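You operate a simulated robot arm through the tools that you are given. There is no shell and no other tool.

Carry out the task below with a simulated robot arm. There is one attempt and no reset: what you move stays moved.

## Task
Ring the thumb hole of the ball in the cradle cup; fill it.
Fine: set the orange ring in the hole of that teal ball, stir the orange mixing cup with the mixing stick till no streak shows, stand the stick in the stick cup, pour through the ring till the ring stands at least a third full, spilling no more than 8 ml, and set the mixing cup back (what is left sets in it, open). Drop, tip or break nothing, pinch no finger. Set down upright: mixing cup.

The check looks at the end state, three seconds after you hand in, the way a careful person would. Anything else that was tipped, shoved, dropped, spilled or broken makes it a failure.

## Robot
A 7-joint arm with a four-finger gripper, fixed in place. Base frame: the origin is at the foot of the arm, x ahead of it, y to its left, z up; the work surface is at about z = 0.85. Units: m, rad, N and s.
Its first joint turns from -1.204 to 3.002 rad. Payload 3.67 kg.
The TCP is the grasp point between the finger pads, 0.028 m short of the fingertips. In the tool frame z runs along the fingers and y along their closing line. The gripper opens to 0.112 m. The gripper's body begins 0.073 m behind the TCP.
Orientation is that of the tool frame in the base frame, as [roll, pitch, yaw] about the fixed x, y, z axes, in that order (R = Rz(yaw) Ry(pitch) Rx(roll)). With the fingers straight down and closing along the base's y, the tool's x points along the base's -x, its y along +y and its z along -z.

## Interface
- The arm moves only by the tool arm_command. Its argument "steps" is a list of rows, each a list of 3 entries, a list of its own where there are three numbers: the shift along the tool's x, y, z in m, then the turn, a rotation vector about the tool's x, y, z in rad, then the opening, from 0 (shut) to 1 (fully open). In form: [[[dx, dy, dz], [rx, ry, rz], hand], ...]. A call has 1 to 20 rows; each row shifts and turns the commanded pose from where the row before left it, along the tool's axes as they then stand. Rows are played at 5 a second. More than 0.05 m and 0.15 rad between two rows, or a gripper value outside its range, and nothing of the call is played. Where a pose cannot be reached the arm comes as near as it can. A force on the tool above 50 N (or 10 N above the force at the start of the call, whichever is more), or a blocked arm, ends the call early, and 0.2 s more pass. Each finger halts on what it meets, pressing with about 40 N; the grip force reading is that of the motor and also rises with nothing between the fingers. The clock runs only during rows and for 0.2 s after the last one: add rows that do not move to give the fingers time. It gives the time, the measured TCP pose, the force on the tool (base axes), the opening and the grip force at its end, in the units of the frame above (readings bear some noise), with the torque about the TCP (base axes, N m) and any sound that the robot's microphone picked up.
- Cameras (640 x 400 px; columns grow to the right, rows downward): "scene" is fixed at [0.4094, 0.501, 1.5164]; the picture's right is [-0.98, -0.22, 0.00], its down [-0.07, 0.30, -0.95] and it looks along [0.21, -0.93, -0.31] (base axes); focal length 312 px, centre (320, 200). "wrist" rides on the gripper at [0.06, -0.018, -0.104] in the tool frame; the picture's right is [0.29, 0.96, 0.00], its down [-0.80, 0.24, -0.55] and it looks along [-0.53, 0.16, 0.83] (tool axes); focal length 234 px, centre (320, 200). There is no depth. A picture from a camera that has moved, and an enlarged one, comes with that camera's place and axes in the base frame and with its lens. The place of the scene camera against the robot may be out by one fixed shift of up to 0.012 m in any direction.
- snapshot(camera): a new picture of that camera. It takes no simulated time.
- move_column(by): slides the trunk up (or, below 0, down) by that many m; the arm rides with it, the base frame stays. It gives what a move gives, with no picture.
- close_up(camera, box): a new picture of the part [left, top, right, bottom] of that camera's present view, enlarged. It takes no simulated time.
- close_job(): hands the job in; it is judged then, once.

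Places have to be worked out from the pictures, the camera data and where the tool is seen. Open the gripper and draw the arm clear of the work before you hand the job in, unless the task says otherwise.

The tools are called after "Request:" as name(argument=value, ...) on one line, values as JSON. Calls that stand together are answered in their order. arm_command: Moves the arm, as the interface text tells. Its arguments: {"type":"object","properties":{"steps":{"type":"array","items":{"type":"array"}}},"required":["steps"]} The other tools are called the same way: move_column (by) slides the trunk up or down; snapshot (camera) takes a picture; close_up (camera, box) takes an enlarged picture of a part of a camera's view; close_job () hands the job in.

At the start:

```text
clock: 0.0
ee_pos: [0.4328, -0.5931, 1.439]
tool_rot: [3.141, 0.002, 3.142]
wrist_force: [-0.4, 0.3, -0.5]
ft_torque: [-0.01, 0.01, 0.04]
grip_width: 0.112
gripper_force: 0.2
trunk travel left (down, up): [-0.7, 0.14]
```

scene: 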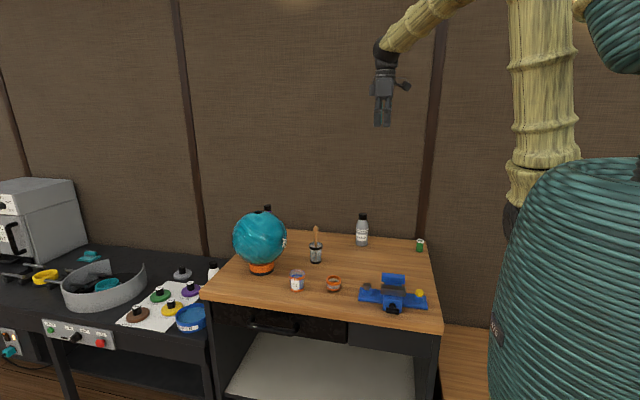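
wrist: 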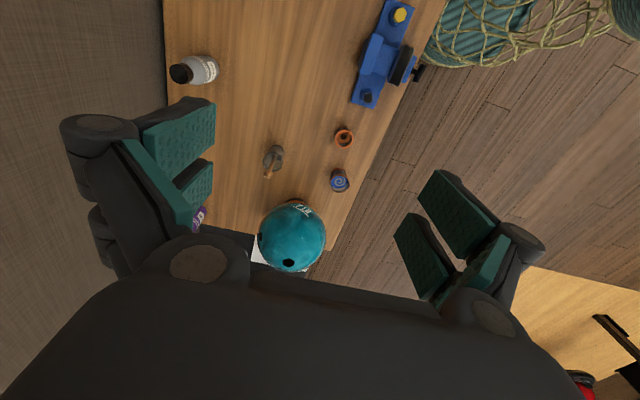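

I start by looking closer at the bench: the ball in its cup, the ring, the mixing cup and the stick.

Request:
close_up(camera="scene", box=[200, 190, 450, 346])

Request:
close_up(camera="scene", box=[220, 195, 348, 275])

Request:
close_up(camera="scene", box=[270, 220, 366, 300])

Request:
close_up(camera="wrist", box=[220, 100, 420, 290])

```text
2.56 times, centred on (325, 268) of scene
camera zoom: at [0.4094, 0.501, 1.5164], right [-0.98, -0.22, 0.0], down [-0.07, 0.3, -0.95], along [0.21, -0.93, -0.31], focal length 800 px, centre (307, 26)
```

zoom: 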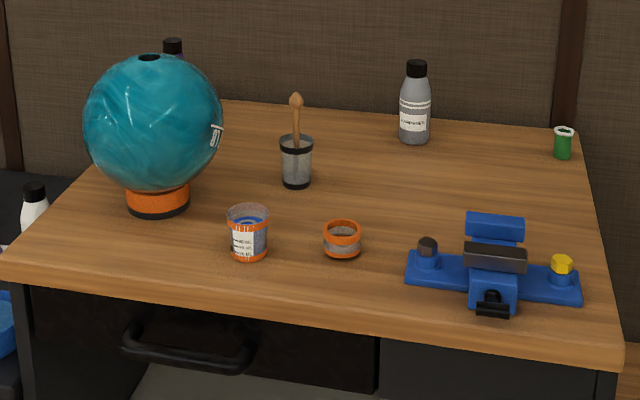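

```text
5.00 times, centred on (284, 235) of scene
camera zoom: at [0.4094, 0.501, 1.5164], right [-0.98, -0.22, 0.0], down [-0.07, 0.3, -0.95], along [0.21, -0.93, -0.31], focal length 1563 px, centre (500, 25)
```

zoom: 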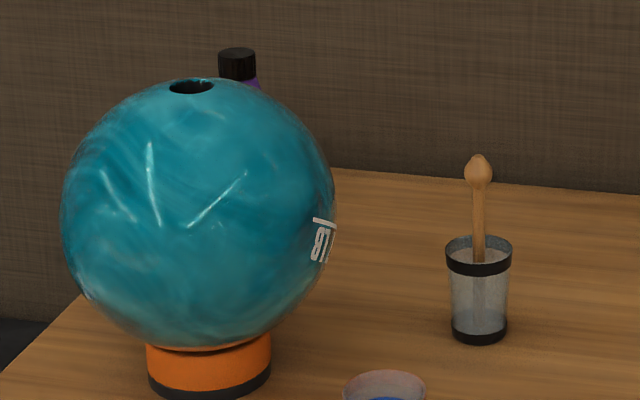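

```text
5.00 times, centred on (318, 260) of scene
camera zoom: at [0.4094, 0.501, 1.5164], right [-0.98, -0.22, 0.0], down [-0.07, 0.3, -0.95], along [0.21, -0.93, -0.31], focal length 1563 px, centre (330, -100)
```

zoom: 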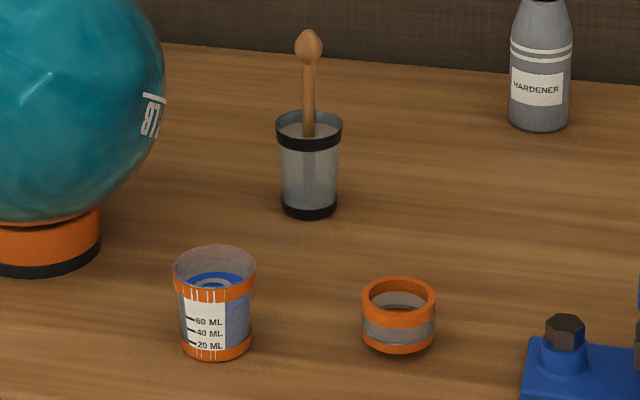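

```text
2.11 times, centred on (320, 195) of wrist
camera zoom: at [0.3722, -0.6113, 1.5424], right [-0.29, 0.96, 0.0], down [0.8, 0.24, 0.55], along [0.53, 0.16, -0.83], focal length 493 px, centre (320, 210)
```

zoom: 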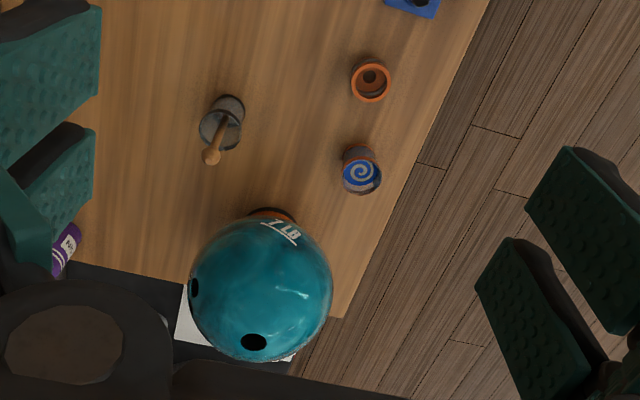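

The pictures put the ring near (0.58, -0.48), the mixing cup near (0.71, -0.45), the stick cup near (0.69, -0.66) and the ball's top hole near (0.89, -0.55, 1.10). I move the arm over the bench, well clear of everything, to look from nearer.

Request:
arm_command(steps=[[[0, 0.03, 0.04], [0, 0, 0], 1], [[0, 0.03, 0.04], [0, 0, 0], 1], [[0, 0.03, 0.04], [0, 0, 0], 1], [[0, 0.02, 0.04], [0, 0, 0], 1], [[0, 0, 0.04], [0, 0, 0], 1], [[0, 0, 0.0], [0, 0, 0], 1]])

Request:
snapshot(camera="wrist")

Request:
snapshot(camera="scene")

```text
clock: 1.4
ee_pos: [0.4298, -0.4799, 1.2358]
tool_rot: [-3.14, 0.002, 3.142]
wrist_force: [0.2, 0.9, 0.4]
ft_torque: [-0.05, 0.02, -0.01]
grip_width: 0.1117
gripper_force: 0.1
trunk travel left (down, up): [-0.7, 0.14]
```

```text
taken
camera wrist: at [0.3702, -0.4973, 1.3398], right [-0.29, 0.96, 0.0], down [0.8, 0.24, 0.55], along [0.53, 0.16, -0.83], focal length 234 px, centre (320, 200)
```

wrist: 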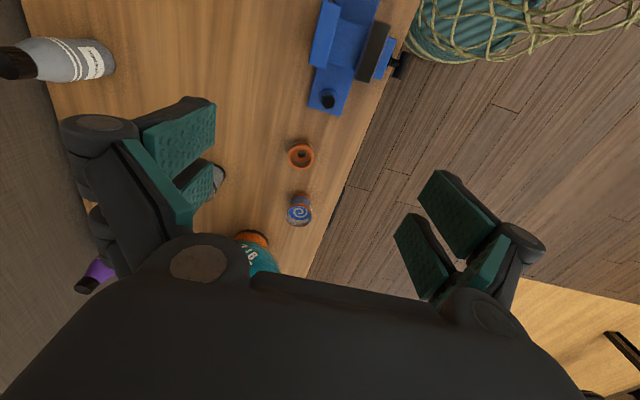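

```text
taken
```

scene: 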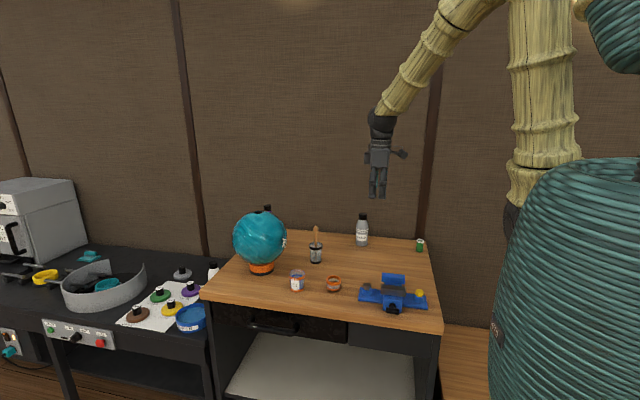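

The ring and mixing cup are in the wrist view; I enlarge that part before going lower.

Request:
close_up(camera="wrist", box=[260, 130, 340, 230])

Request:
close_up(camera="scene", box=[310, 260, 360, 300])

Request:
close_up(camera="scene", box=[0, 180, 240, 360])

```text
4.00 times, centred on (300, 180) of wrist
camera zoom: at [0.3702, -0.4973, 1.3398], right [-0.29, 0.96, 0.0], down [0.8, 0.24, 0.55], along [0.53, 0.16, -0.83], focal length 937 px, centre (400, 280)
```

zoom: 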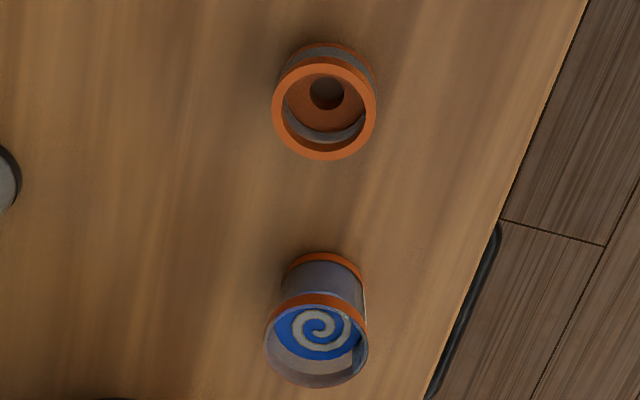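

```text
10.00 times, centred on (335, 280) of scene
camera zoom: at [0.4094, 0.501, 1.5164], right [-0.98, -0.22, 0.0], down [-0.07, 0.3, -0.95], along [0.21, -0.93, -0.31], focal length 3126 px, centre (170, -600)
```

zoom: 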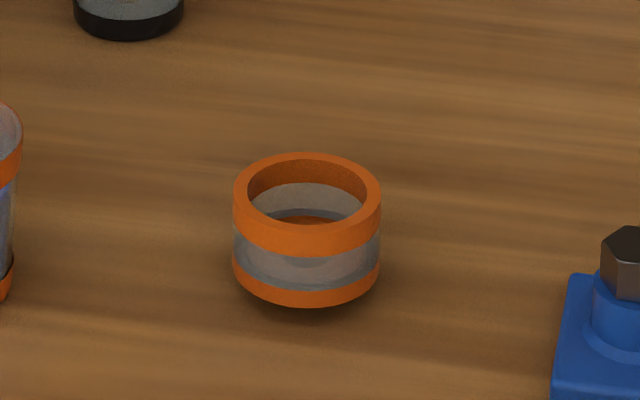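

```text
2.22 times, centred on (120, 270) of scene
camera zoom: at [0.4094, 0.501, 1.5164], right [-0.98, -0.22, 0.0], down [-0.07, 0.3, -0.95], along [0.21, -0.93, -0.31], focal length 695 px, centre (764, 44)
```

zoom: 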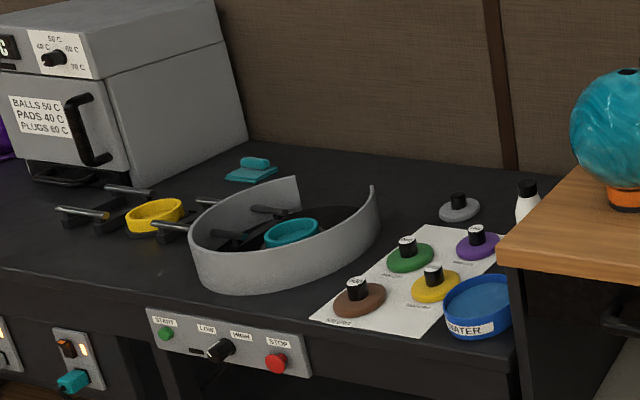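

The ring is a clear-walled cup about 53 mm wide with orange bands and a narrower spigot beneath; it stands upright at about (0.565, -0.479). I now raise the tool toward the ball to see its holes from above.

Request:
arm_command(steps=[[[-0.038, -0.017, -0.0163], [0, 0, 0], 1], [[-0.038, -0.017, -0.0163], [0, 0, 0], 1], [[-0.038, -0.017, -0.0163], [0, 0, 0], 1], [[-0.038, -0.017, -0.0163], [0, 0, 0], 1], [[-0.038, -0.017, -0.0163], [0, 0, 0], 1], [[-0.038, -0.017, -0.0163], [0, 0, 0], 1], [[-0.038, -0.017, -0.0163], [0, 0, 0], 1], [[0, 0, 0], [0, 0, 0], 1]])

Request:
snapshot(camera="wrist")

```text
clock: 3.2
ee_pos: [0.6981, -0.603, 1.3523]
tool_rot: [3.141, 0.001, 3.14]
wrist_force: [0.4, -0.2, 0.7]
ft_torque: [0.02, -0.03, 0.03]
grip_width: 0.1124
gripper_force: 0.0
trunk travel left (down, up): [-0.7, 0.14]
```

```text
taken
camera wrist: at [0.6378, -0.6204, 1.4571], right [-0.29, 0.96, 0.0], down [0.8, 0.24, 0.56], along [0.53, 0.16, -0.83], focal length 234 px, centre (320, 200)
```

wrist: 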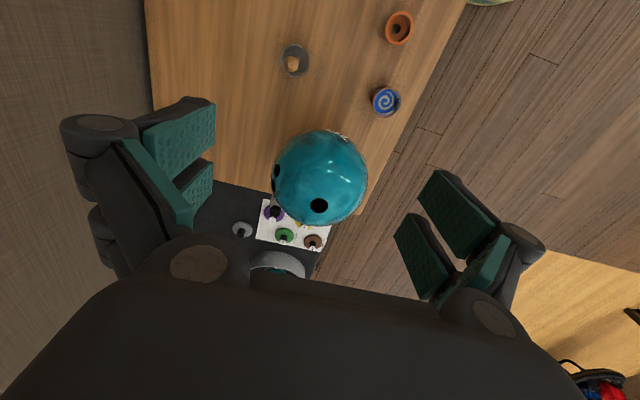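

Both visible holes of the ball are in view; I enlarge it to tell the thumb hole from the finger holes.

Request:
close_up(camera="wrist", box=[255, 115, 383, 235])

Request:
close_up(camera="scene", box=[225, 200, 297, 280])

```text
3.33 times, centred on (319, 175) of wrist
camera zoom: at [0.6378, -0.6204, 1.4571], right [-0.29, 0.96, 0.0], down [0.8, 0.24, 0.56], along [0.53, 0.16, -0.83], focal length 781 px, centre (323, 283)
```

zoom: 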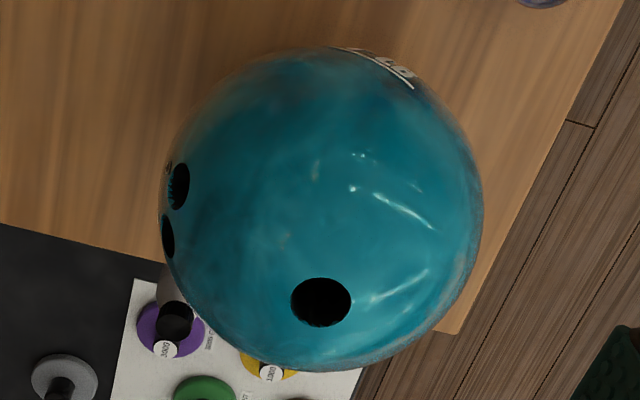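

```text
5.00 times, centred on (261, 240) of scene
camera zoom: at [0.4094, 0.501, 1.5164], right [-0.98, -0.22, 0.0], down [-0.07, 0.3, -0.95], along [0.21, -0.93, -0.31], focal length 1563 px, centre (615, 0)
```

zoom: 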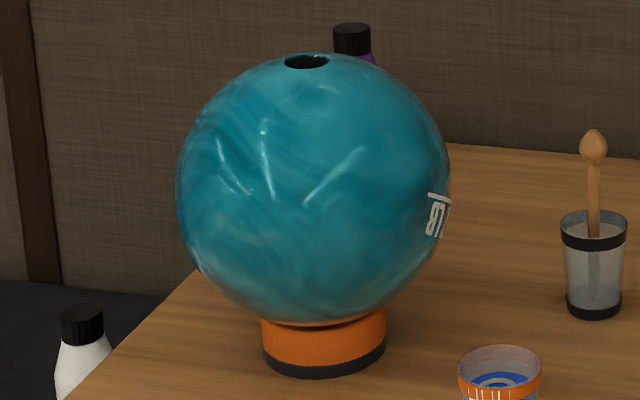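

The single hole on top is the thumb hole (about 35 mm wide, axis near vertical) at roughly (0.882, -0.548, 1.094); the paired finger holes face away. That is 1.04 m from the base axis, so I test whether the arm reaches over it, staying well above the ball.

Request:
arm_command(steps=[[[-0.037, 0.011, 0.01], [0, 0, 0], 1], [[-0.037, 0.011, 0.01], [0, 0, 0], 1], [[-0.037, 0.011, 0.01], [0, 0, 0], 1], [[-0.037, 0.011, 0.01], [0, 0, 0], 1], [[-0.036, 0.011, 0.01], [0, 0, 0], 1], [[0, 0, 0], [0, 0, 0], 1], [[0, 0, 0], [0, 0, 0], 1]])

Request:
snapshot(camera="wrist")

Request:
snapshot(camera="scene")

```text
clock: 4.8
ee_pos: [0.8845, -0.5465, 1.3031]
tool_rot: [3.141, 0.0, -3.14]
wrist_force: [0.5, 0.2, 0.9]
ft_torque: [-0.03, 0.01, 0.01]
grip_width: 0.1121
gripper_force: 0.0
trunk travel left (down, up): [-0.7, 0.14]
```

```text
taken
camera wrist: at [0.8252, -0.5642, 1.4073], right [-0.29, 0.96, 0.0], down [0.8, 0.24, 0.55], along [0.53, 0.16, -0.83], focal length 234 px, centre (320, 200)
```

wrist: 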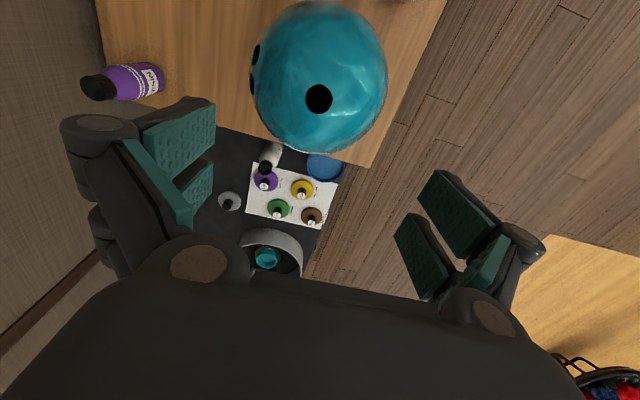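

```text
taken
```

scene: 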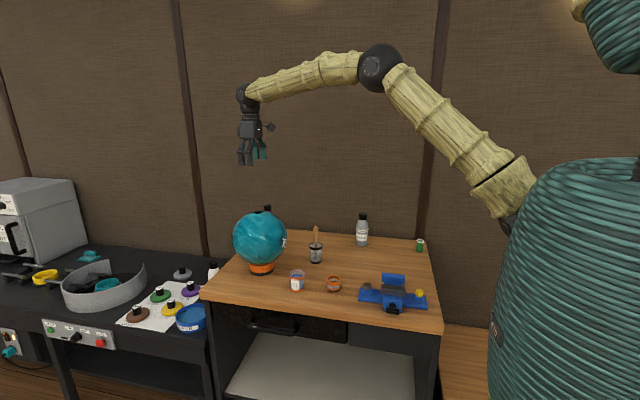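

The arm reaches over the hole at 1.30 m height with the tool vertical. I enlarge the hole from here for a more exact place.

Request:
close_up(camera="wrist", box=[240, 0, 400, 160])

Request:
close_up(camera="scene", box=[220, 120, 300, 280])

```text
2.50 times, centred on (320, 80) of wrist
camera zoom: at [0.8252, -0.5642, 1.4073], right [-0.29, 0.96, 0.0], down [0.8, 0.24, 0.55], along [0.53, 0.16, -0.83], focal length 585 px, centre (320, 500)
```

zoom: 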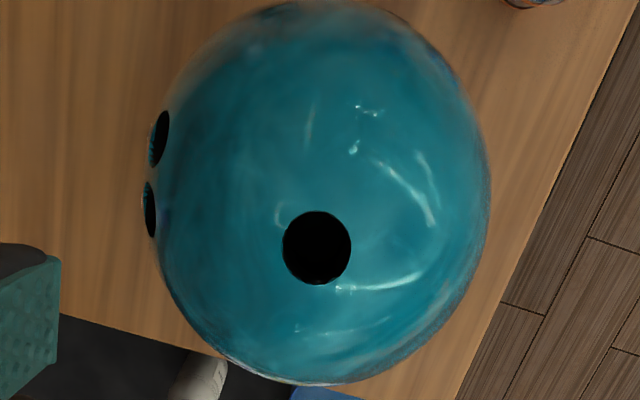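

```text
2.50 times, centred on (260, 200) of scene
camera zoom: at [0.4094, 0.501, 1.5164], right [-0.98, -0.22, 0.0], down [-0.07, 0.3, -0.95], along [0.21, -0.93, -0.31], focal length 781 px, centre (470, 200)
```

zoom: 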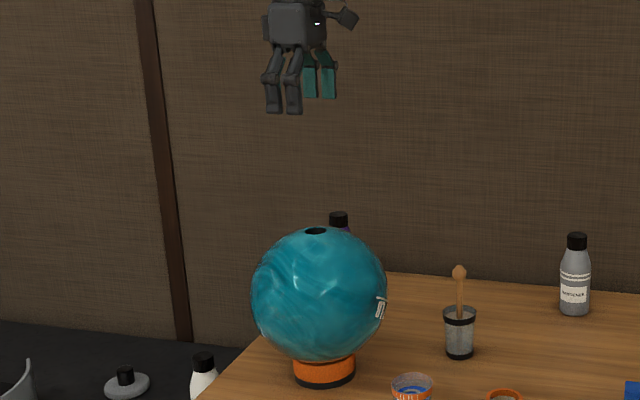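

Two views agree on the hole at (0.878, -0.550), rim at z about 1.095, about 34 mm wide. Now I go back over the ring to see its spigot and place from close by.

Request:
arm_command(steps=[[[0.0385, 0.0045, 0.01], [0, 0, 0], 1], [[0.0385, 0.0045, 0.01], [0, 0, 0], 1], [[0.0385, 0.0045, 0.01], [0, 0, 0], 1], [[0.0385, 0.0045, 0.02], [0, 0, 0], 1], [[0.0385, 0.0045, 0.025], [0, 0, 0], 1], [[0.0385, 0.0045, 0.025], [0, 0, 0], 1], [[0.0385, 0.0045, 0.025], [0, 0, 0], 1], [[0.0385, 0.0045, 0.025], [0, 0, 0], 1], [[0.0385, 0.0045, 0.025], [0, 0, 0], 1], [[0, 0.0, 0.025], [0, 0, 0], 1], [[0, 0, 0], [0, 0, 0], 1]])

Request:
snapshot(camera="wrist")

Request:
close_up(camera="wrist", box=[256, 120, 384, 200])

```text
clock: 7.2
ee_pos: [0.5351, -0.508, 1.1016]
tool_rot: [-3.14, 0.0, -3.141]
wrist_force: [-0.4, 0.6, -0.2]
ft_torque: [-0.01, -0.06, 0.01]
grip_width: 0.112
gripper_force: 0.0
trunk travel left (down, up): [-0.7, 0.14]
```

```text
taken
camera wrist: at [0.4743, -0.5248, 1.2062], right [-0.29, 0.96, 0.0], down [0.8, 0.24, 0.56], along [0.53, 0.16, -0.83], focal length 234 px, centre (320, 200)
```

wrist: 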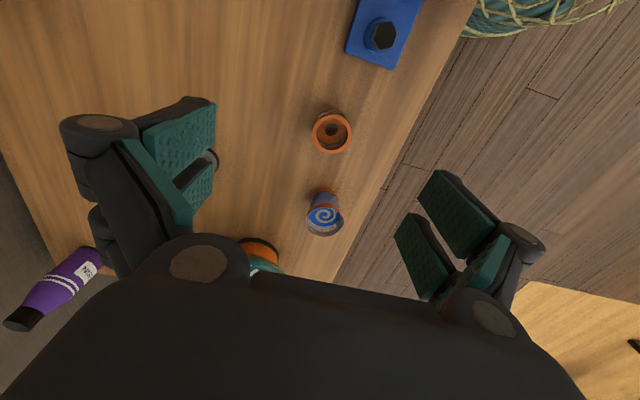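

```text
5.00 times, centred on (320, 160) of wrist
camera zoom: at [0.4743, -0.5248, 1.2062], right [-0.29, 0.96, 0.0], down [0.8, 0.24, 0.56], along [0.53, 0.16, -0.83], focal length 1171 px, centre (320, 400)
```

zoom: 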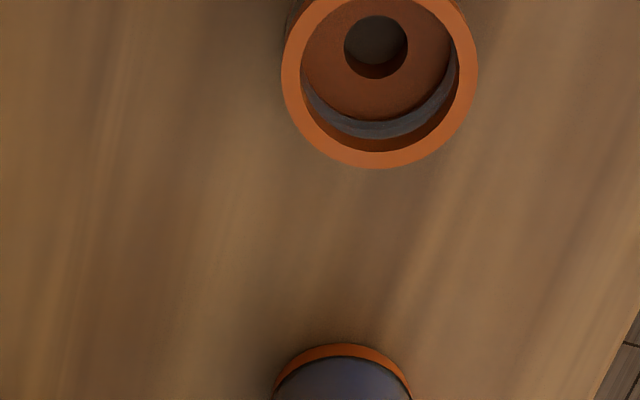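

The ring's floor has a central hole leading into a spigot. I enlarge the ring and the cup to fix their centres.

Request:
close_up(camera="wrist", box=[292, 100, 372, 160])

Request:
close_up(camera="wrist", box=[290, 180, 360, 245])

```text
6.67 times, centred on (332, 130) of wrist
camera zoom: at [0.4743, -0.5248, 1.2062], right [-0.29, 0.96, 0.0], down [0.8, 0.24, 0.56], along [0.53, 0.16, -0.83], focal length 1561 px, centre (240, 667)
```

zoom: 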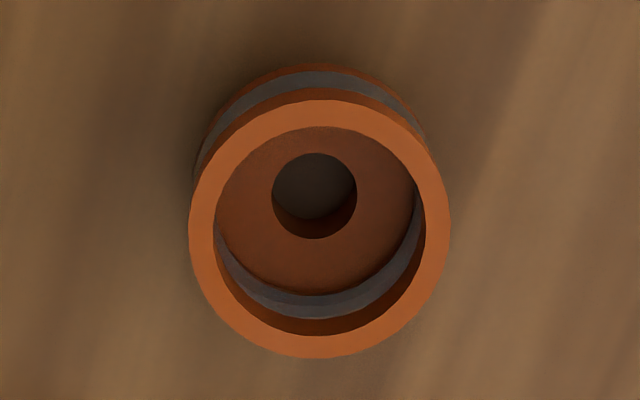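

```text
6.15 times, centred on (325, 212) of wrist
camera zoom: at [0.4743, -0.5248, 1.2062], right [-0.29, 0.96, 0.0], down [0.8, 0.24, 0.56], along [0.53, 0.16, -0.83], focal length 1441 px, centre (289, 123)
```

zoom: 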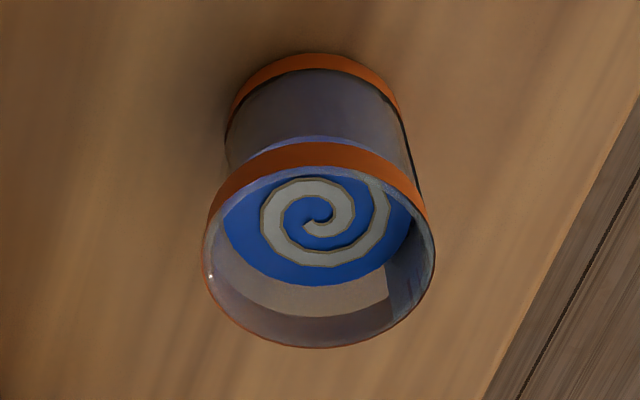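

Two views put the ring at (0.567, -0.479), body from about z 0.86 to 0.89 with a spigot below. I come down above it with open fingers, stopping with the tips still above its rim, and check the centring.

Request:
arm_command(steps=[[[-0.0105, 0.0095, 0.035], [0, 0, 0], 1], [[-0.0105, 0.0095, 0.035], [0, 0, 0], 1], [[-0.0105, 0.0095, 0.035], [0, 0, 0], 1], [[0, 0, 0.0365], [0, 0, 0], 1], [[0, 0, 0], [0, 0, 0], 1]])

Request:
snapshot(camera="wrist")

Request:
close_up(camera="scene", box=[280, 220, 380, 300])

```text
clock: 8.4
ee_pos: [0.5674, -0.4783, 0.9595]
tool_rot: [-3.141, 0.002, 3.141]
wrist_force: [-0.2, 0.3, 0.6]
ft_torque: [-0.02, -0.01, -0.01]
grip_width: 0.1123
gripper_force: 0.1
trunk travel left (down, up): [-0.7, 0.14]
```

```text
taken
camera wrist: at [0.5069, -0.4956, 1.0628], right [-0.29, 0.96, 0.0], down [0.8, 0.24, 0.56], along [0.53, 0.16, -0.83], focal length 234 px, centre (320, 200)
```

wrist: 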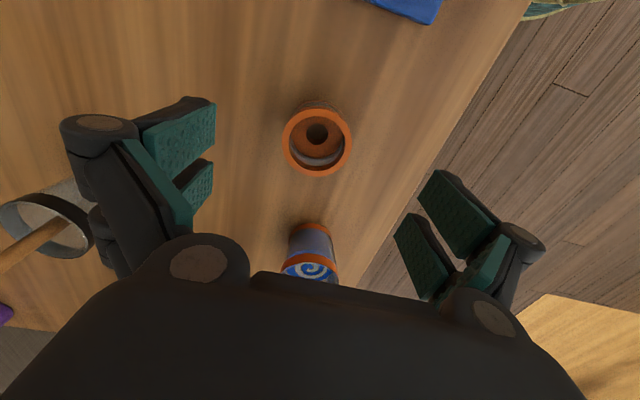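

```text
5.00 times, centred on (330, 260) of scene
camera zoom: at [0.4094, 0.501, 1.5164], right [-0.98, -0.22, 0.0], down [-0.07, 0.3, -0.95], along [0.21, -0.93, -0.31], focal length 1563 px, centre (270, -100)
```

zoom: 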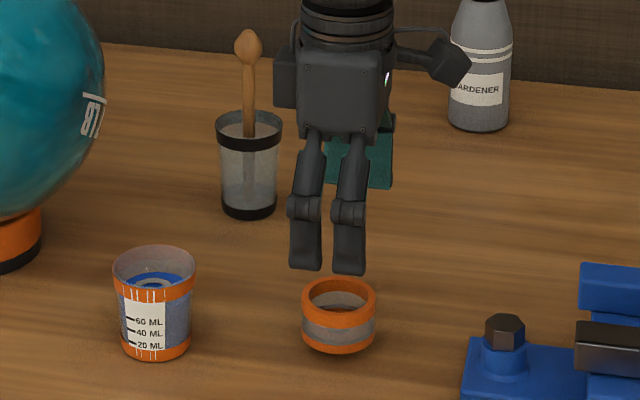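

The fingers straddle the ring. One enlarged wrist look to confirm the centre before lowering.

Request:
close_up(camera="wrist", box=[270, 90, 366, 190])

```text
4.00 times, centred on (318, 140) of wrist
camera zoom: at [0.5069, -0.4956, 1.0628], right [-0.29, 0.96, 0.0], down [0.8, 0.24, 0.56], along [0.53, 0.16, -0.83], focal length 937 px, centre (328, 440)
```

zoom: 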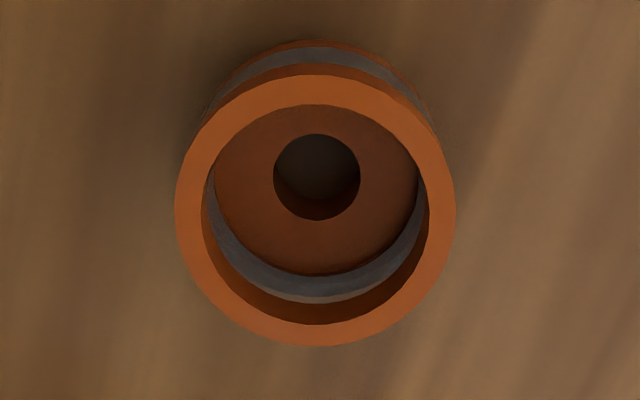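

The ring centre is (0.567, -0.480) and its rim at z 0.890, so the tool is within 2 mm. I lower to put the fingertips just above the bottom of its body and close gently.

Request:
arm_command(steps=[[[0, -0.0015, 0.025], [0, 0, 0], 1], [[0, 0, 0.025], [0, 0, 0], 1], [[0, 0, 0.0185], [0, 0, 0], 1], [[0, 0, 0], [0, 0, 0], 0.8], [[0, 0, 0], [0, 0, 0], 0.6], [[0, 0, 0], [0, 0, 0], 0.52], [[0, 0, 0], [0, 0, 0], 0.47], [[0, 0, 0], [0, 0, 0], 0.44], [[0, 0, 0], [0, 0, 0], 0.44]])

Request:
snapshot(camera="wrist")

Request:
close_up(camera="scene", box=[280, 220, 380, 300])

```text
clock: 10.4
ee_pos: [0.5676, -0.4792, 0.8923]
tool_rot: [-3.14, 0.001, -3.141]
wrist_force: [0.1, -1.4, -0.1]
ft_torque: [-0.03, 0.0, -0.04]
grip_width: 0.0538
gripper_force: 39.9
trunk travel left (down, up): [-0.7, 0.14]
```

```text
taken
camera wrist: at [0.5071, -0.4971, 0.9967], right [-0.29, 0.96, 0.0], down [0.8, 0.24, 0.55], along [0.53, 0.16, -0.83], focal length 234 px, centre (320, 200)
```

wrist: 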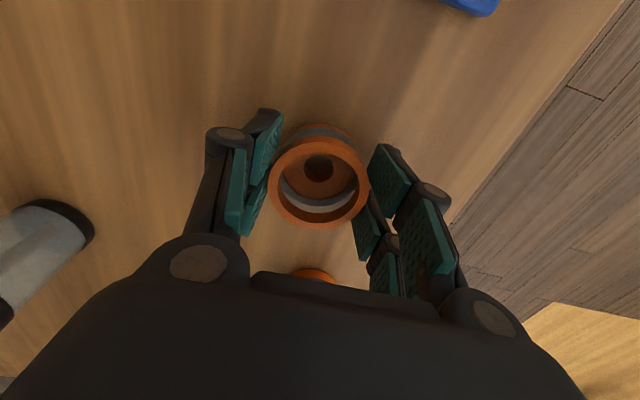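

```text
5.00 times, centred on (330, 260) of scene
camera zoom: at [0.4094, 0.501, 1.5164], right [-0.98, -0.22, 0.0], down [-0.07, 0.3, -0.95], along [0.21, -0.93, -0.31], focal length 1563 px, centre (270, -100)
```

zoom: 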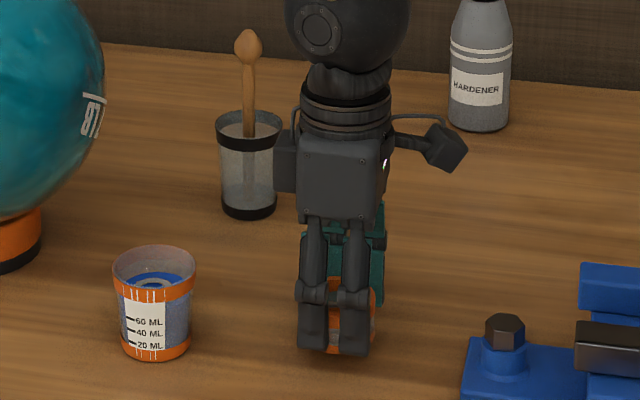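

The ring is held (width 53.8 mm, 40 N). I lift it straight up a little slowly and look at how it hangs.

Request:
arm_command(steps=[[[0, 0, -0.01], [0, 0, 0], 0.44], [[0, 0, -0.02], [0, 0, 0], 0.44], [[0, 0, -0.03], [0, 0, 0], 0.44], [[0, 0, -0.04], [0, 0, 0], 0.44], [[0, 0, -0.04], [0, 0, 0], 0.44], [[0, 0, -0.04], [0, 0, 0], 0.44], [[0, 0, -0.04], [0, 0, 0], 0.44], [[0, 0, -0.04], [0, 0, 0], 0.44], [[0, 0, -0.04], [0, 0, 0], 0.44], [[0, 0, -0.03], [0, 0, 0], 0.44], [[0, 0, 0], [0, 0, 0], 0.44]])

Request:
close_up(camera="wrist", box=[240, 110, 400, 250])

Request:
close_up(camera="scene", box=[300, 130, 380, 220])

```text
clock: 12.8
ee_pos: [0.5694, -0.4801, 1.2194]
tool_rot: [3.14, -0.002, -3.141]
wrist_force: [0.3, -0.1, -0.8]
ft_torque: [0.0, -0.03, -0.03]
grip_width: 0.0538
gripper_force: 40.2
trunk travel left (down, up): [-0.7, 0.14]
```

```text
2.86 times, centred on (320, 180) of wrist
camera zoom: at [0.5085, -0.4974, 1.3239], right [-0.29, 0.96, 0.0], down [0.8, 0.24, 0.55], along [0.53, 0.16, -0.83], focal length 669 px, centre (320, 257)
```

zoom: 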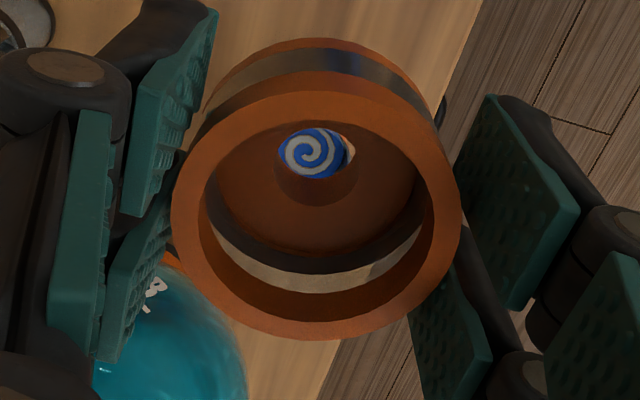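

```text
4.44 times, centred on (340, 175) of scene
camera zoom: at [0.4094, 0.501, 1.5164], right [-0.98, -0.22, 0.0], down [-0.07, 0.3, -0.95], along [0.21, -0.93, -0.31], focal length 1389 px, centre (231, 311)
```

zoom: 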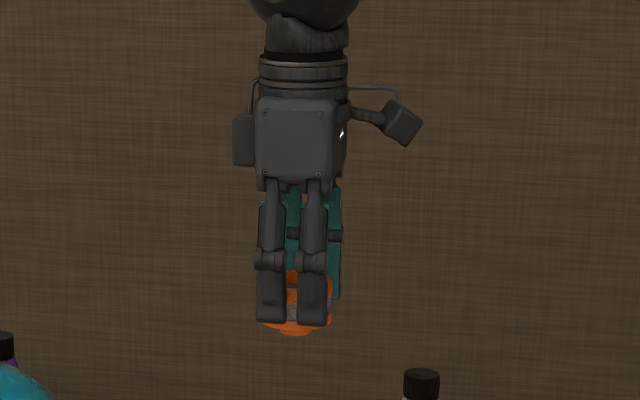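

The ring hangs straight, centred in the fingers within about 2 mm. I enlarge its underside in the scene view to see the spigot.

Request:
close_up(camera="scene", box=[350, 180, 382, 212])

Request:
close_up(camera="scene", box=[340, 185, 380, 210])

```text
12.50 times, centred on (366, 196) of scene
camera zoom: at [0.4094, 0.501, 1.5164], right [-0.98, -0.22, 0.0], down [-0.07, 0.3, -0.95], along [0.21, -0.93, -0.31], focal length 3907 px, centre (-255, 250)
```

zoom: 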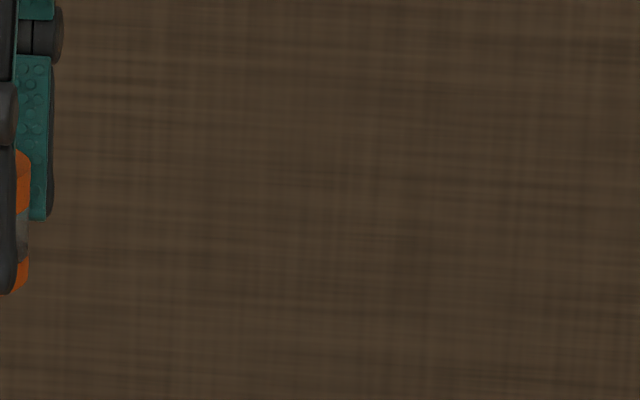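

```text
16.00 times, centred on (360, 198) of scene
camera zoom: at [0.4094, 0.501, 1.5164], right [-0.98, -0.22, 0.0], down [-0.07, 0.3, -0.95], along [0.21, -0.93, -0.31], focal length 5001 px, centre (-320, 240)
```

zoom: 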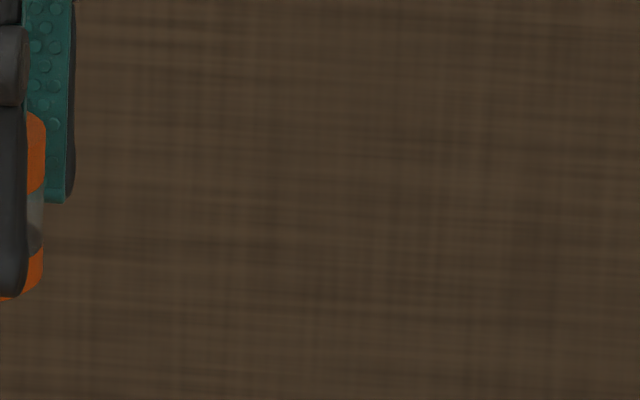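

I aimed that enlargement too far right; the ring is near column 334. Looking again there.

Request:
close_up(camera="scene", box=[318, 188, 350, 208])

```text
16.00 times, centred on (334, 198) of scene
camera zoom: at [0.4094, 0.501, 1.5164], right [-0.98, -0.22, 0.0], down [-0.07, 0.3, -0.95], along [0.21, -0.93, -0.31], focal length 5001 px, centre (96, 232)
```

zoom: 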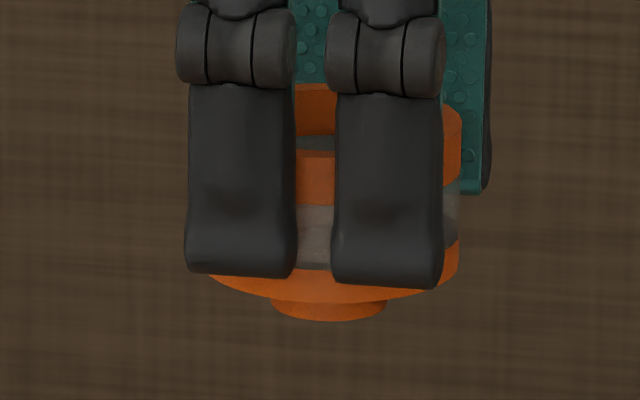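

The spigot is about 23 mm wide, so it drops into the 34 mm hole with about 5 mm to spare each side. I carry the ring level at z 1.22 to above the hole.

Request:
arm_command(steps=[[[-0.015, -0.0035, 0], [0, 0, 0], 0.44], [[-0.031, -0.007, 0], [0, 0, 0], 0.44], [[-0.031, -0.007, 0], [0, 0, 0], 0.44], [[-0.031, -0.007, 0], [0, 0, 0], 0.44], [[-0.031, -0.007, 0], [0, 0, 0], 0.44], [[-0.031, -0.007, 0], [0, 0, 0], 0.44], [[-0.031, -0.007, 0], [0, 0, 0], 0.44], [[-0.031, -0.007, 0], [0, 0, 0], 0.44], [[-0.031, -0.007, 0], [0, 0, 0], 0.44], [[-0.031, -0.007, 0], [0, 0, 0], 0.44], [[-0.0146, -0.003, 0], [0, 0, 0], 0.44], [[0, 0, 0], [0, 0, 0], 0.44], [[0, 0, 0], [0, 0, 0], 0.44]])

Request:
snapshot(camera="wrist")

Request:
close_up(camera="scene", box=[228, 160, 292, 224])

```text
clock: 15.6
ee_pos: [0.8797, -0.5491, 1.2209]
tool_rot: [-3.14, -0.001, -3.14]
wrist_force: [-0.5, 0.2, -0.7]
ft_torque: [-0.01, 0.0, 0.0]
grip_width: 0.053
gripper_force: 40.2
trunk travel left (down, up): [-0.7, 0.14]
```

```text
taken
camera wrist: at [0.8189, -0.5661, 1.3252], right [-0.29, 0.96, 0.0], down [0.8, 0.24, 0.55], along [0.53, 0.16, -0.83], focal length 234 px, centre (320, 200)
```

wrist: 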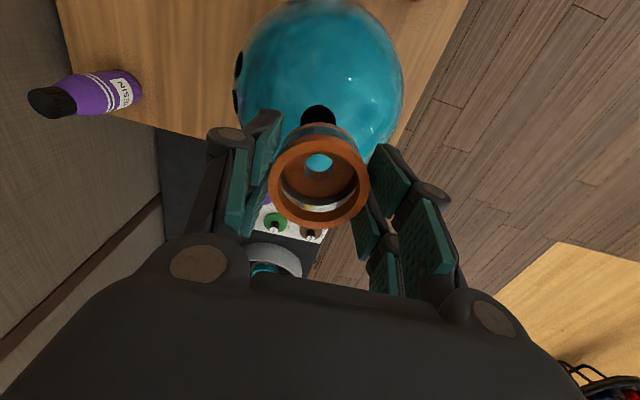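

```text
6.25 times, centred on (260, 192) of scene
camera zoom: at [0.4094, 0.501, 1.5164], right [-0.98, -0.22, 0.0], down [-0.07, 0.3, -0.95], along [0.21, -0.93, -0.31], focal length 1953 px, centre (695, 250)
```

zoom: 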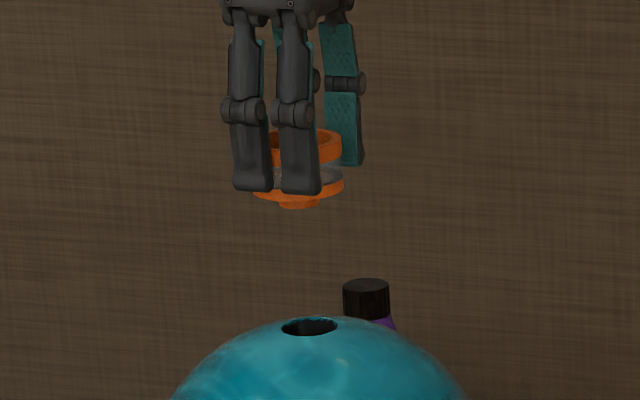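

In the scene view the spigot sits over the hole within about 1.5 mm sideways. I shift it by 1 mm and lower until the spigot is just above the rim, then check again.

Request:
arm_command(steps=[[[0.001, 0, 0.02], [0, 0, 0], 0.44], [[0, 0, 0.025], [0, 0, 0], 0.44], [[0, 0, 0.02], [0, 0, 0], 0.44], [[0, 0, 0.008], [0, 0, 0], 0.44], [[0, 0, 0], [0, 0, 0], 0.44]])

Request:
close_up(camera="scene", box=[240, 184, 280, 224])

Request:
close_up(camera="wrist", box=[240, 80, 400, 240])

```text
clock: 16.8
ee_pos: [0.877, -0.5499, 1.1485]
tool_rot: [3.141, 0.001, -3.141]
wrist_force: [-0.5, -0.5, -0.4]
ft_torque: [0.02, 0.02, 0.01]
grip_width: 0.053
gripper_force: 40.0
trunk travel left (down, up): [-0.7, 0.14]
```

```text
10.00 times, centred on (260, 204) of scene
camera zoom: at [0.4094, 0.501, 1.5164], right [-0.98, -0.22, 0.0], down [-0.07, 0.3, -0.95], along [0.21, -0.93, -0.31], focal length 3126 px, centre (920, 160)
```

zoom: 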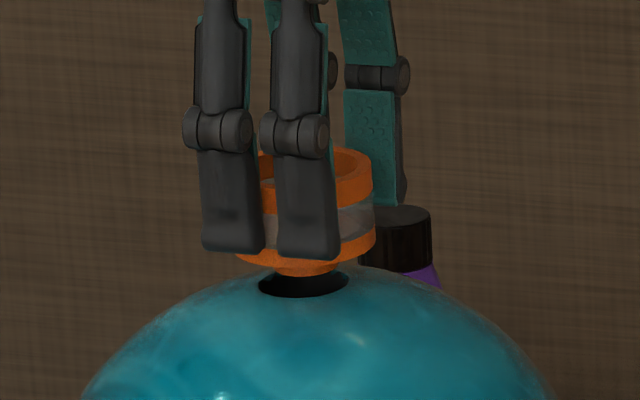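

```text
2.50 times, centred on (320, 160) of wrist
camera zoom: at [0.8165, -0.5666, 1.2529], right [-0.29, 0.96, 0.0], down [0.8, 0.24, 0.55], along [0.53, 0.16, -0.83], focal length 585 px, centre (320, 300)
```

zoom: 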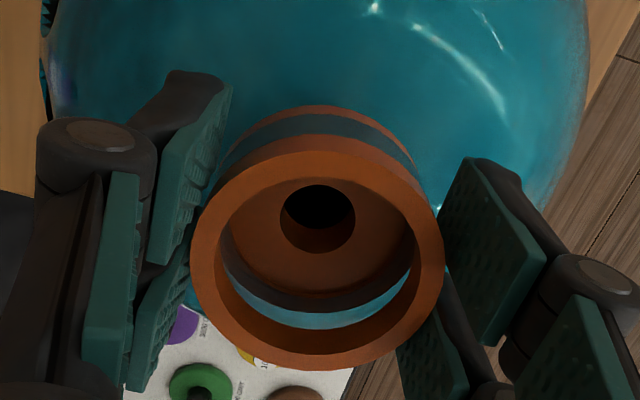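

The spigot is centred over the hole and black shows through the ring's floor. I lower 10 mm more into the hole and read the force.

Request:
arm_command(steps=[[[0, 0, 0.004], [0, 0, 0], 0.44], [[0, 0, 0.004], [0, 0, 0], 0.44], [[0, 0, 0.003], [0, 0, 0], 0.44], [[0, 0, 0], [0, 0, 0], 0.44]])

Request:
close_up(camera="scene", box=[240, 184, 280, 224])

```text
clock: 17.8
ee_pos: [0.8759, -0.5509, 1.1387]
tool_rot: [-3.14, -0.001, -3.141]
wrist_force: [-0.2, -1.1, 0.6]
ft_torque: [-0.03, -0.01, 0.01]
grip_width: 0.0529
gripper_force: 40.1
trunk travel left (down, up): [-0.7, 0.14]
```

```text
10.00 times, centred on (260, 204) of scene
camera zoom: at [0.4094, 0.501, 1.5164], right [-0.98, -0.22, 0.0], down [-0.07, 0.3, -0.95], along [0.21, -0.93, -0.31], focal length 3126 px, centre (920, 160)
```

zoom: 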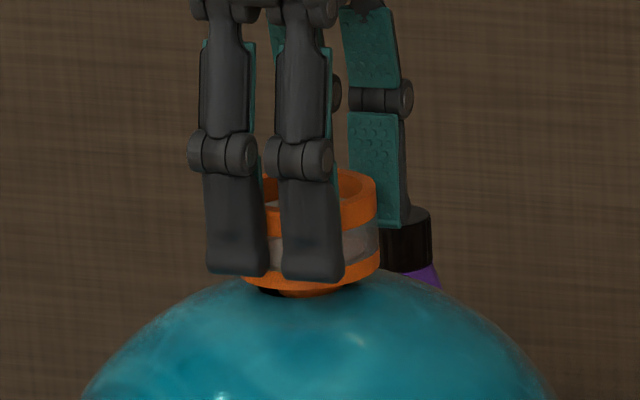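

The spigot is going in; the ring body sits about 2 mm toward the base side of centre. I shift 2 mm outward and lower in 2 mm steps, watching the force.

Request:
arm_command(steps=[[[-0.002, 0, 0], [0, 0, 0], 0.44], [[0, 0, 0.002], [0, 0, 0], 0.44], [[0, 0, 0.002], [0, 0, 0], 0.44], [[0, 0, 0], [0, 0, 0], 0.44]])

Request:
close_up(camera="scene", box=[240, 184, 280, 224])

```text
clock: 18.8
ee_pos: [0.8768, -0.5503, 1.1363]
tool_rot: [-3.14, 0.001, -3.141]
wrist_force: [0.3, -0.6, -0.5]
ft_torque: [0.04, 0.0, 0.04]
grip_width: 0.053
gripper_force: 40.4
trunk travel left (down, up): [-0.7, 0.14]
```

```text
10.00 times, centred on (260, 204) of scene
camera zoom: at [0.4094, 0.501, 1.5164], right [-0.98, -0.22, 0.0], down [-0.07, 0.3, -0.95], along [0.21, -0.93, -0.31], focal length 3126 px, centre (920, 160)
```

zoom: 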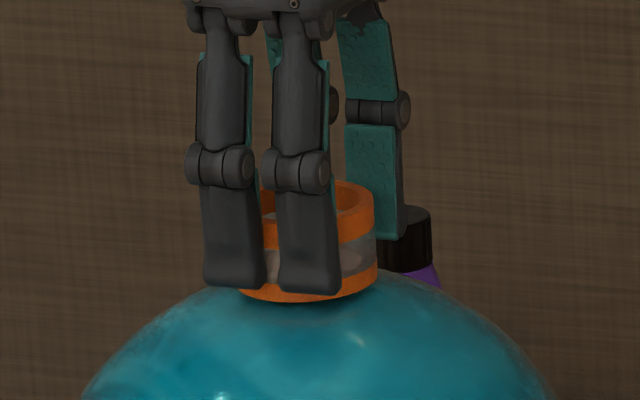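

No contact force yet and the ring is within about 1.5 mm of centre. I lower another 4 mm in small steps.

Request:
arm_command(steps=[[[-0.001, 0, 0.0015], [0, 0, 0], 0.44], [[0, 0, 0.0015], [0, 0, 0], 0.44], [[0, 0, 0], [0, 0, 0], 0.44]])

Request:
close_up(camera="scene", box=[240, 184, 280, 224])

```text
clock: 19.6
ee_pos: [0.88, -0.5501, 1.1316]
tool_rot: [3.14, 0.0, 3.141]
wrist_force: [0.7, 0.6, 0.2]
ft_torque: [0.02, 0.04, -0.02]
grip_width: 0.0528
gripper_force: 40.1
trunk travel left (down, up): [-0.7, 0.14]
```

```text
10.00 times, centred on (260, 204) of scene
camera zoom: at [0.4094, 0.501, 1.5164], right [-0.98, -0.22, 0.0], down [-0.07, 0.3, -0.95], along [0.21, -0.93, -0.31], focal length 3126 px, centre (920, 160)
```

zoom: 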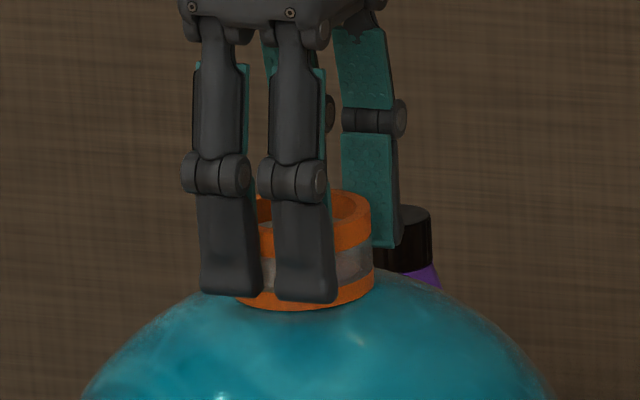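

The ring body is now centred and nearly down. I go on in 1 mm steps until the force shows contact.

Request:
arm_command(steps=[[[0, 0, 0.001], [0, 0, 0], 0.44], [[0, 0, 0.001], [0, 0, 0], 0.44], [[0, 0, 0], [0, 0, 0], 0.44]])

```text
clock: 20.4
ee_pos: [0.8779, -0.549, 1.1301]
tool_rot: [-3.141, 0.003, -3.141]
wrist_force: [6.1, -3.5, 11.6]
ft_torque: [-0.18, -0.42, 0.0]
grip_width: 0.0525
gripper_force: 39.7
trunk travel left (down, up): [-0.7, 0.14]
```

Contact at 12 N: the ring is resting on the rim. I ease off 1 mm and open the fingers step by step.

Request:
arm_command(steps=[[[0, 0, -0.001], [0, 0, 0], 0.44], [[0, 0, 0], [0, 0, 0], 0.49], [[0, 0, 0], [0, 0, 0], 0.53], [[0, 0, 0], [0, 0, 0], 0.6], [[0, 0, 0], [0, 0, 0], 0.75], [[0, 0, 0], [0, 0, 0], 0.9], [[0, 0, 0], [0, 0, 0], 0.9]])

Request:
close_up(camera="scene", box=[236, 180, 284, 228])

Request:
snapshot(camera="wrist")

```text
clock: 22.0
ee_pos: [0.8775, -0.5495, 1.1308]
tool_rot: [-3.142, -0.001, -3.141]
wrist_force: [0.4, 0.1, -0.3]
ft_torque: [0.0, 0.0, -0.02]
grip_width: 0.1008
gripper_force: 0.1
trunk travel left (down, up): [-0.7, 0.14]
```

```text
8.33 times, centred on (260, 204) of scene
camera zoom: at [0.4094, 0.501, 1.5164], right [-0.98, -0.22, 0.0], down [-0.07, 0.3, -0.95], along [0.21, -0.93, -0.31], focal length 2605 px, centre (820, 167)
```

zoom: 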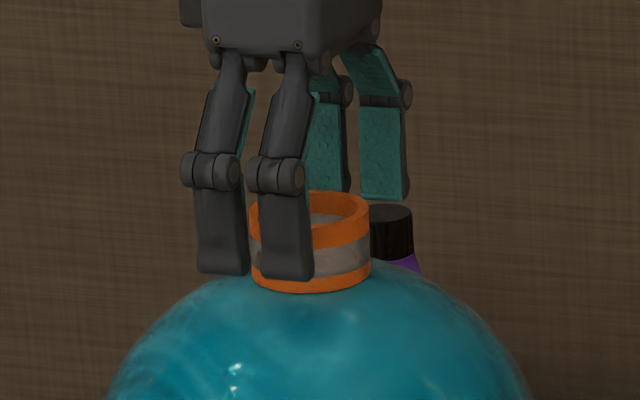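

```text
taken
camera wrist: at [0.8176, -0.5673, 1.2349], right [-0.29, 0.96, 0.0], down [0.8, 0.24, 0.55], along [0.53, 0.16, -0.83], focal length 234 px, centre (320, 200)
```

wrist: 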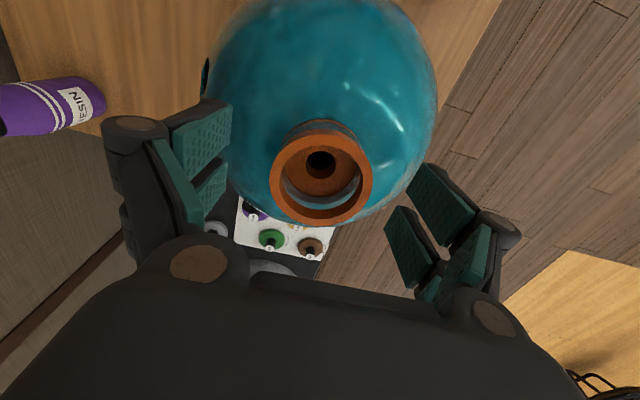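

The ring stands free on the ball. I raise the hand straight up and inspect the seating.

Request:
arm_command(steps=[[[0, 0, -0.015], [0, 0, 0], 0.9], [[0, 0, -0.025], [0, 0, 0], 0.95], [[0, 0, -0.04], [0, 0, 0], 1], [[0, 0, -0.04], [0, 0, 0], 1], [[0, 0, -0.04], [0, 0, 0], 1], [[0, 0, 0], [0, 0, 0], 1]])

Request:
close_up(camera="scene", box=[236, 180, 284, 228])

Request:
close_up(camera="wrist", box=[240, 0, 400, 200])

```text
clock: 23.4
ee_pos: [0.8793, -0.5467, 1.2891]
tool_rot: [3.141, 0.0, 3.141]
wrist_force: [0.5, 0.4, -0.2]
ft_torque: [-0.01, 0.01, -0.03]
grip_width: 0.1122
gripper_force: 0.0
trunk travel left (down, up): [-0.7, 0.14]
```

```text
8.33 times, centred on (260, 204) of scene
camera zoom: at [0.4094, 0.501, 1.5164], right [-0.98, -0.22, 0.0], down [-0.07, 0.3, -0.95], along [0.21, -0.93, -0.31], focal length 2605 px, centre (820, 167)
```

zoom: 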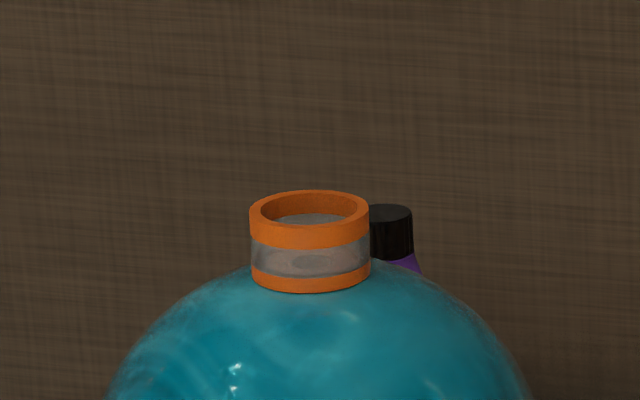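

```text
2.00 times, centred on (320, 100) of wrist
camera zoom: at [0.8186, -0.565, 1.3926], right [-0.29, 0.96, 0.0], down [0.8, 0.24, 0.55], along [0.53, 0.16, -0.83], focal length 468 px, centre (320, 400)
```

zoom: 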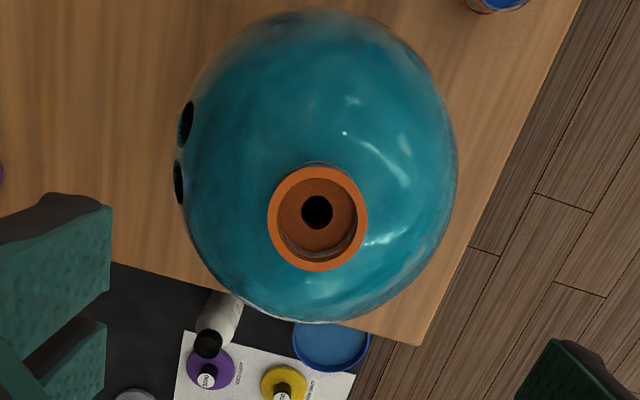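

The ring sits level and centred on the thumb hole. Next the stick: I move over toward the stick cup, staying high until clear of the ball, to see the stick's lean.

Request:
arm_command(steps=[[[0.04, -0.019, 0], [0, 0, 0], 1], [[0.04, -0.019, 0], [0, 0, 0], 1], [[0.04, -0.019, 0], [0, 0, 0], 1], [[0.04, -0.019, 0.01], [0, 0, 0], 1], [[0.04, -0.019, 0.02], [0, 0, 0], 1], [[0.04, -0.019, 0.02], [0, 0, 0], 1], [[0.04, -0.019, 0.02], [0, 0, 0], 1], [[0.04, -0.019, 0.02], [0, 0, 0], 1], [[0, 0, 0.03], [0, 0, 0], 1], [[0, 0, 0.02], [0, 0, 0], 1], [[0, 0, 0], [0, 0, 0], 1]])

Request:
snapshot(camera="wrist")

Request:
close_up(camera="scene", box=[292, 215, 348, 270])

```text
clock: 25.8
ee_pos: [0.5598, -0.7038, 1.1489]
tool_rot: [-3.141, 0.002, 3.142]
wrist_force: [-0.4, 0.2, -1.6]
ft_torque: [0.0, -0.02, -0.01]
grip_width: 0.1119
gripper_force: 0.0
trunk travel left (down, up): [-0.7, 0.14]
```

```text
taken
camera wrist: at [0.4997, -0.72, 1.2534], right [-0.29, 0.96, 0.0], down [0.8, 0.24, 0.55], along [0.53, 0.16, -0.83], focal length 234 px, centre (320, 200)
```

wrist: 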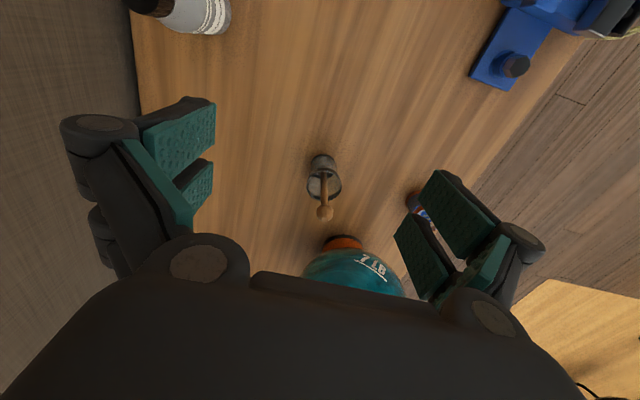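

```text
7.27 times, centred on (320, 242) of scene
camera zoom: at [0.4094, 0.501, 1.5164], right [-0.98, -0.22, 0.0], down [-0.07, 0.3, -0.95], along [0.21, -0.93, -0.31], focal length 2273 px, centre (320, -109)
```

zoom: 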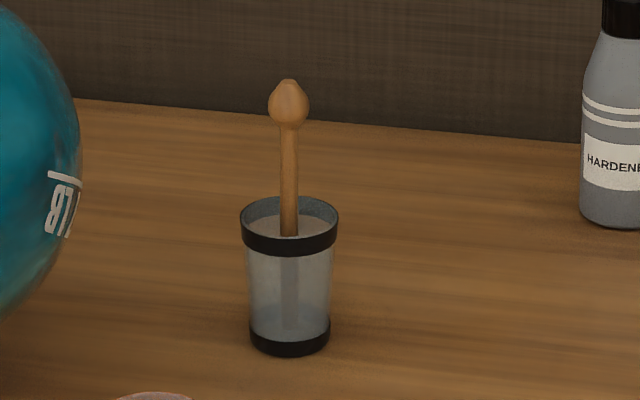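

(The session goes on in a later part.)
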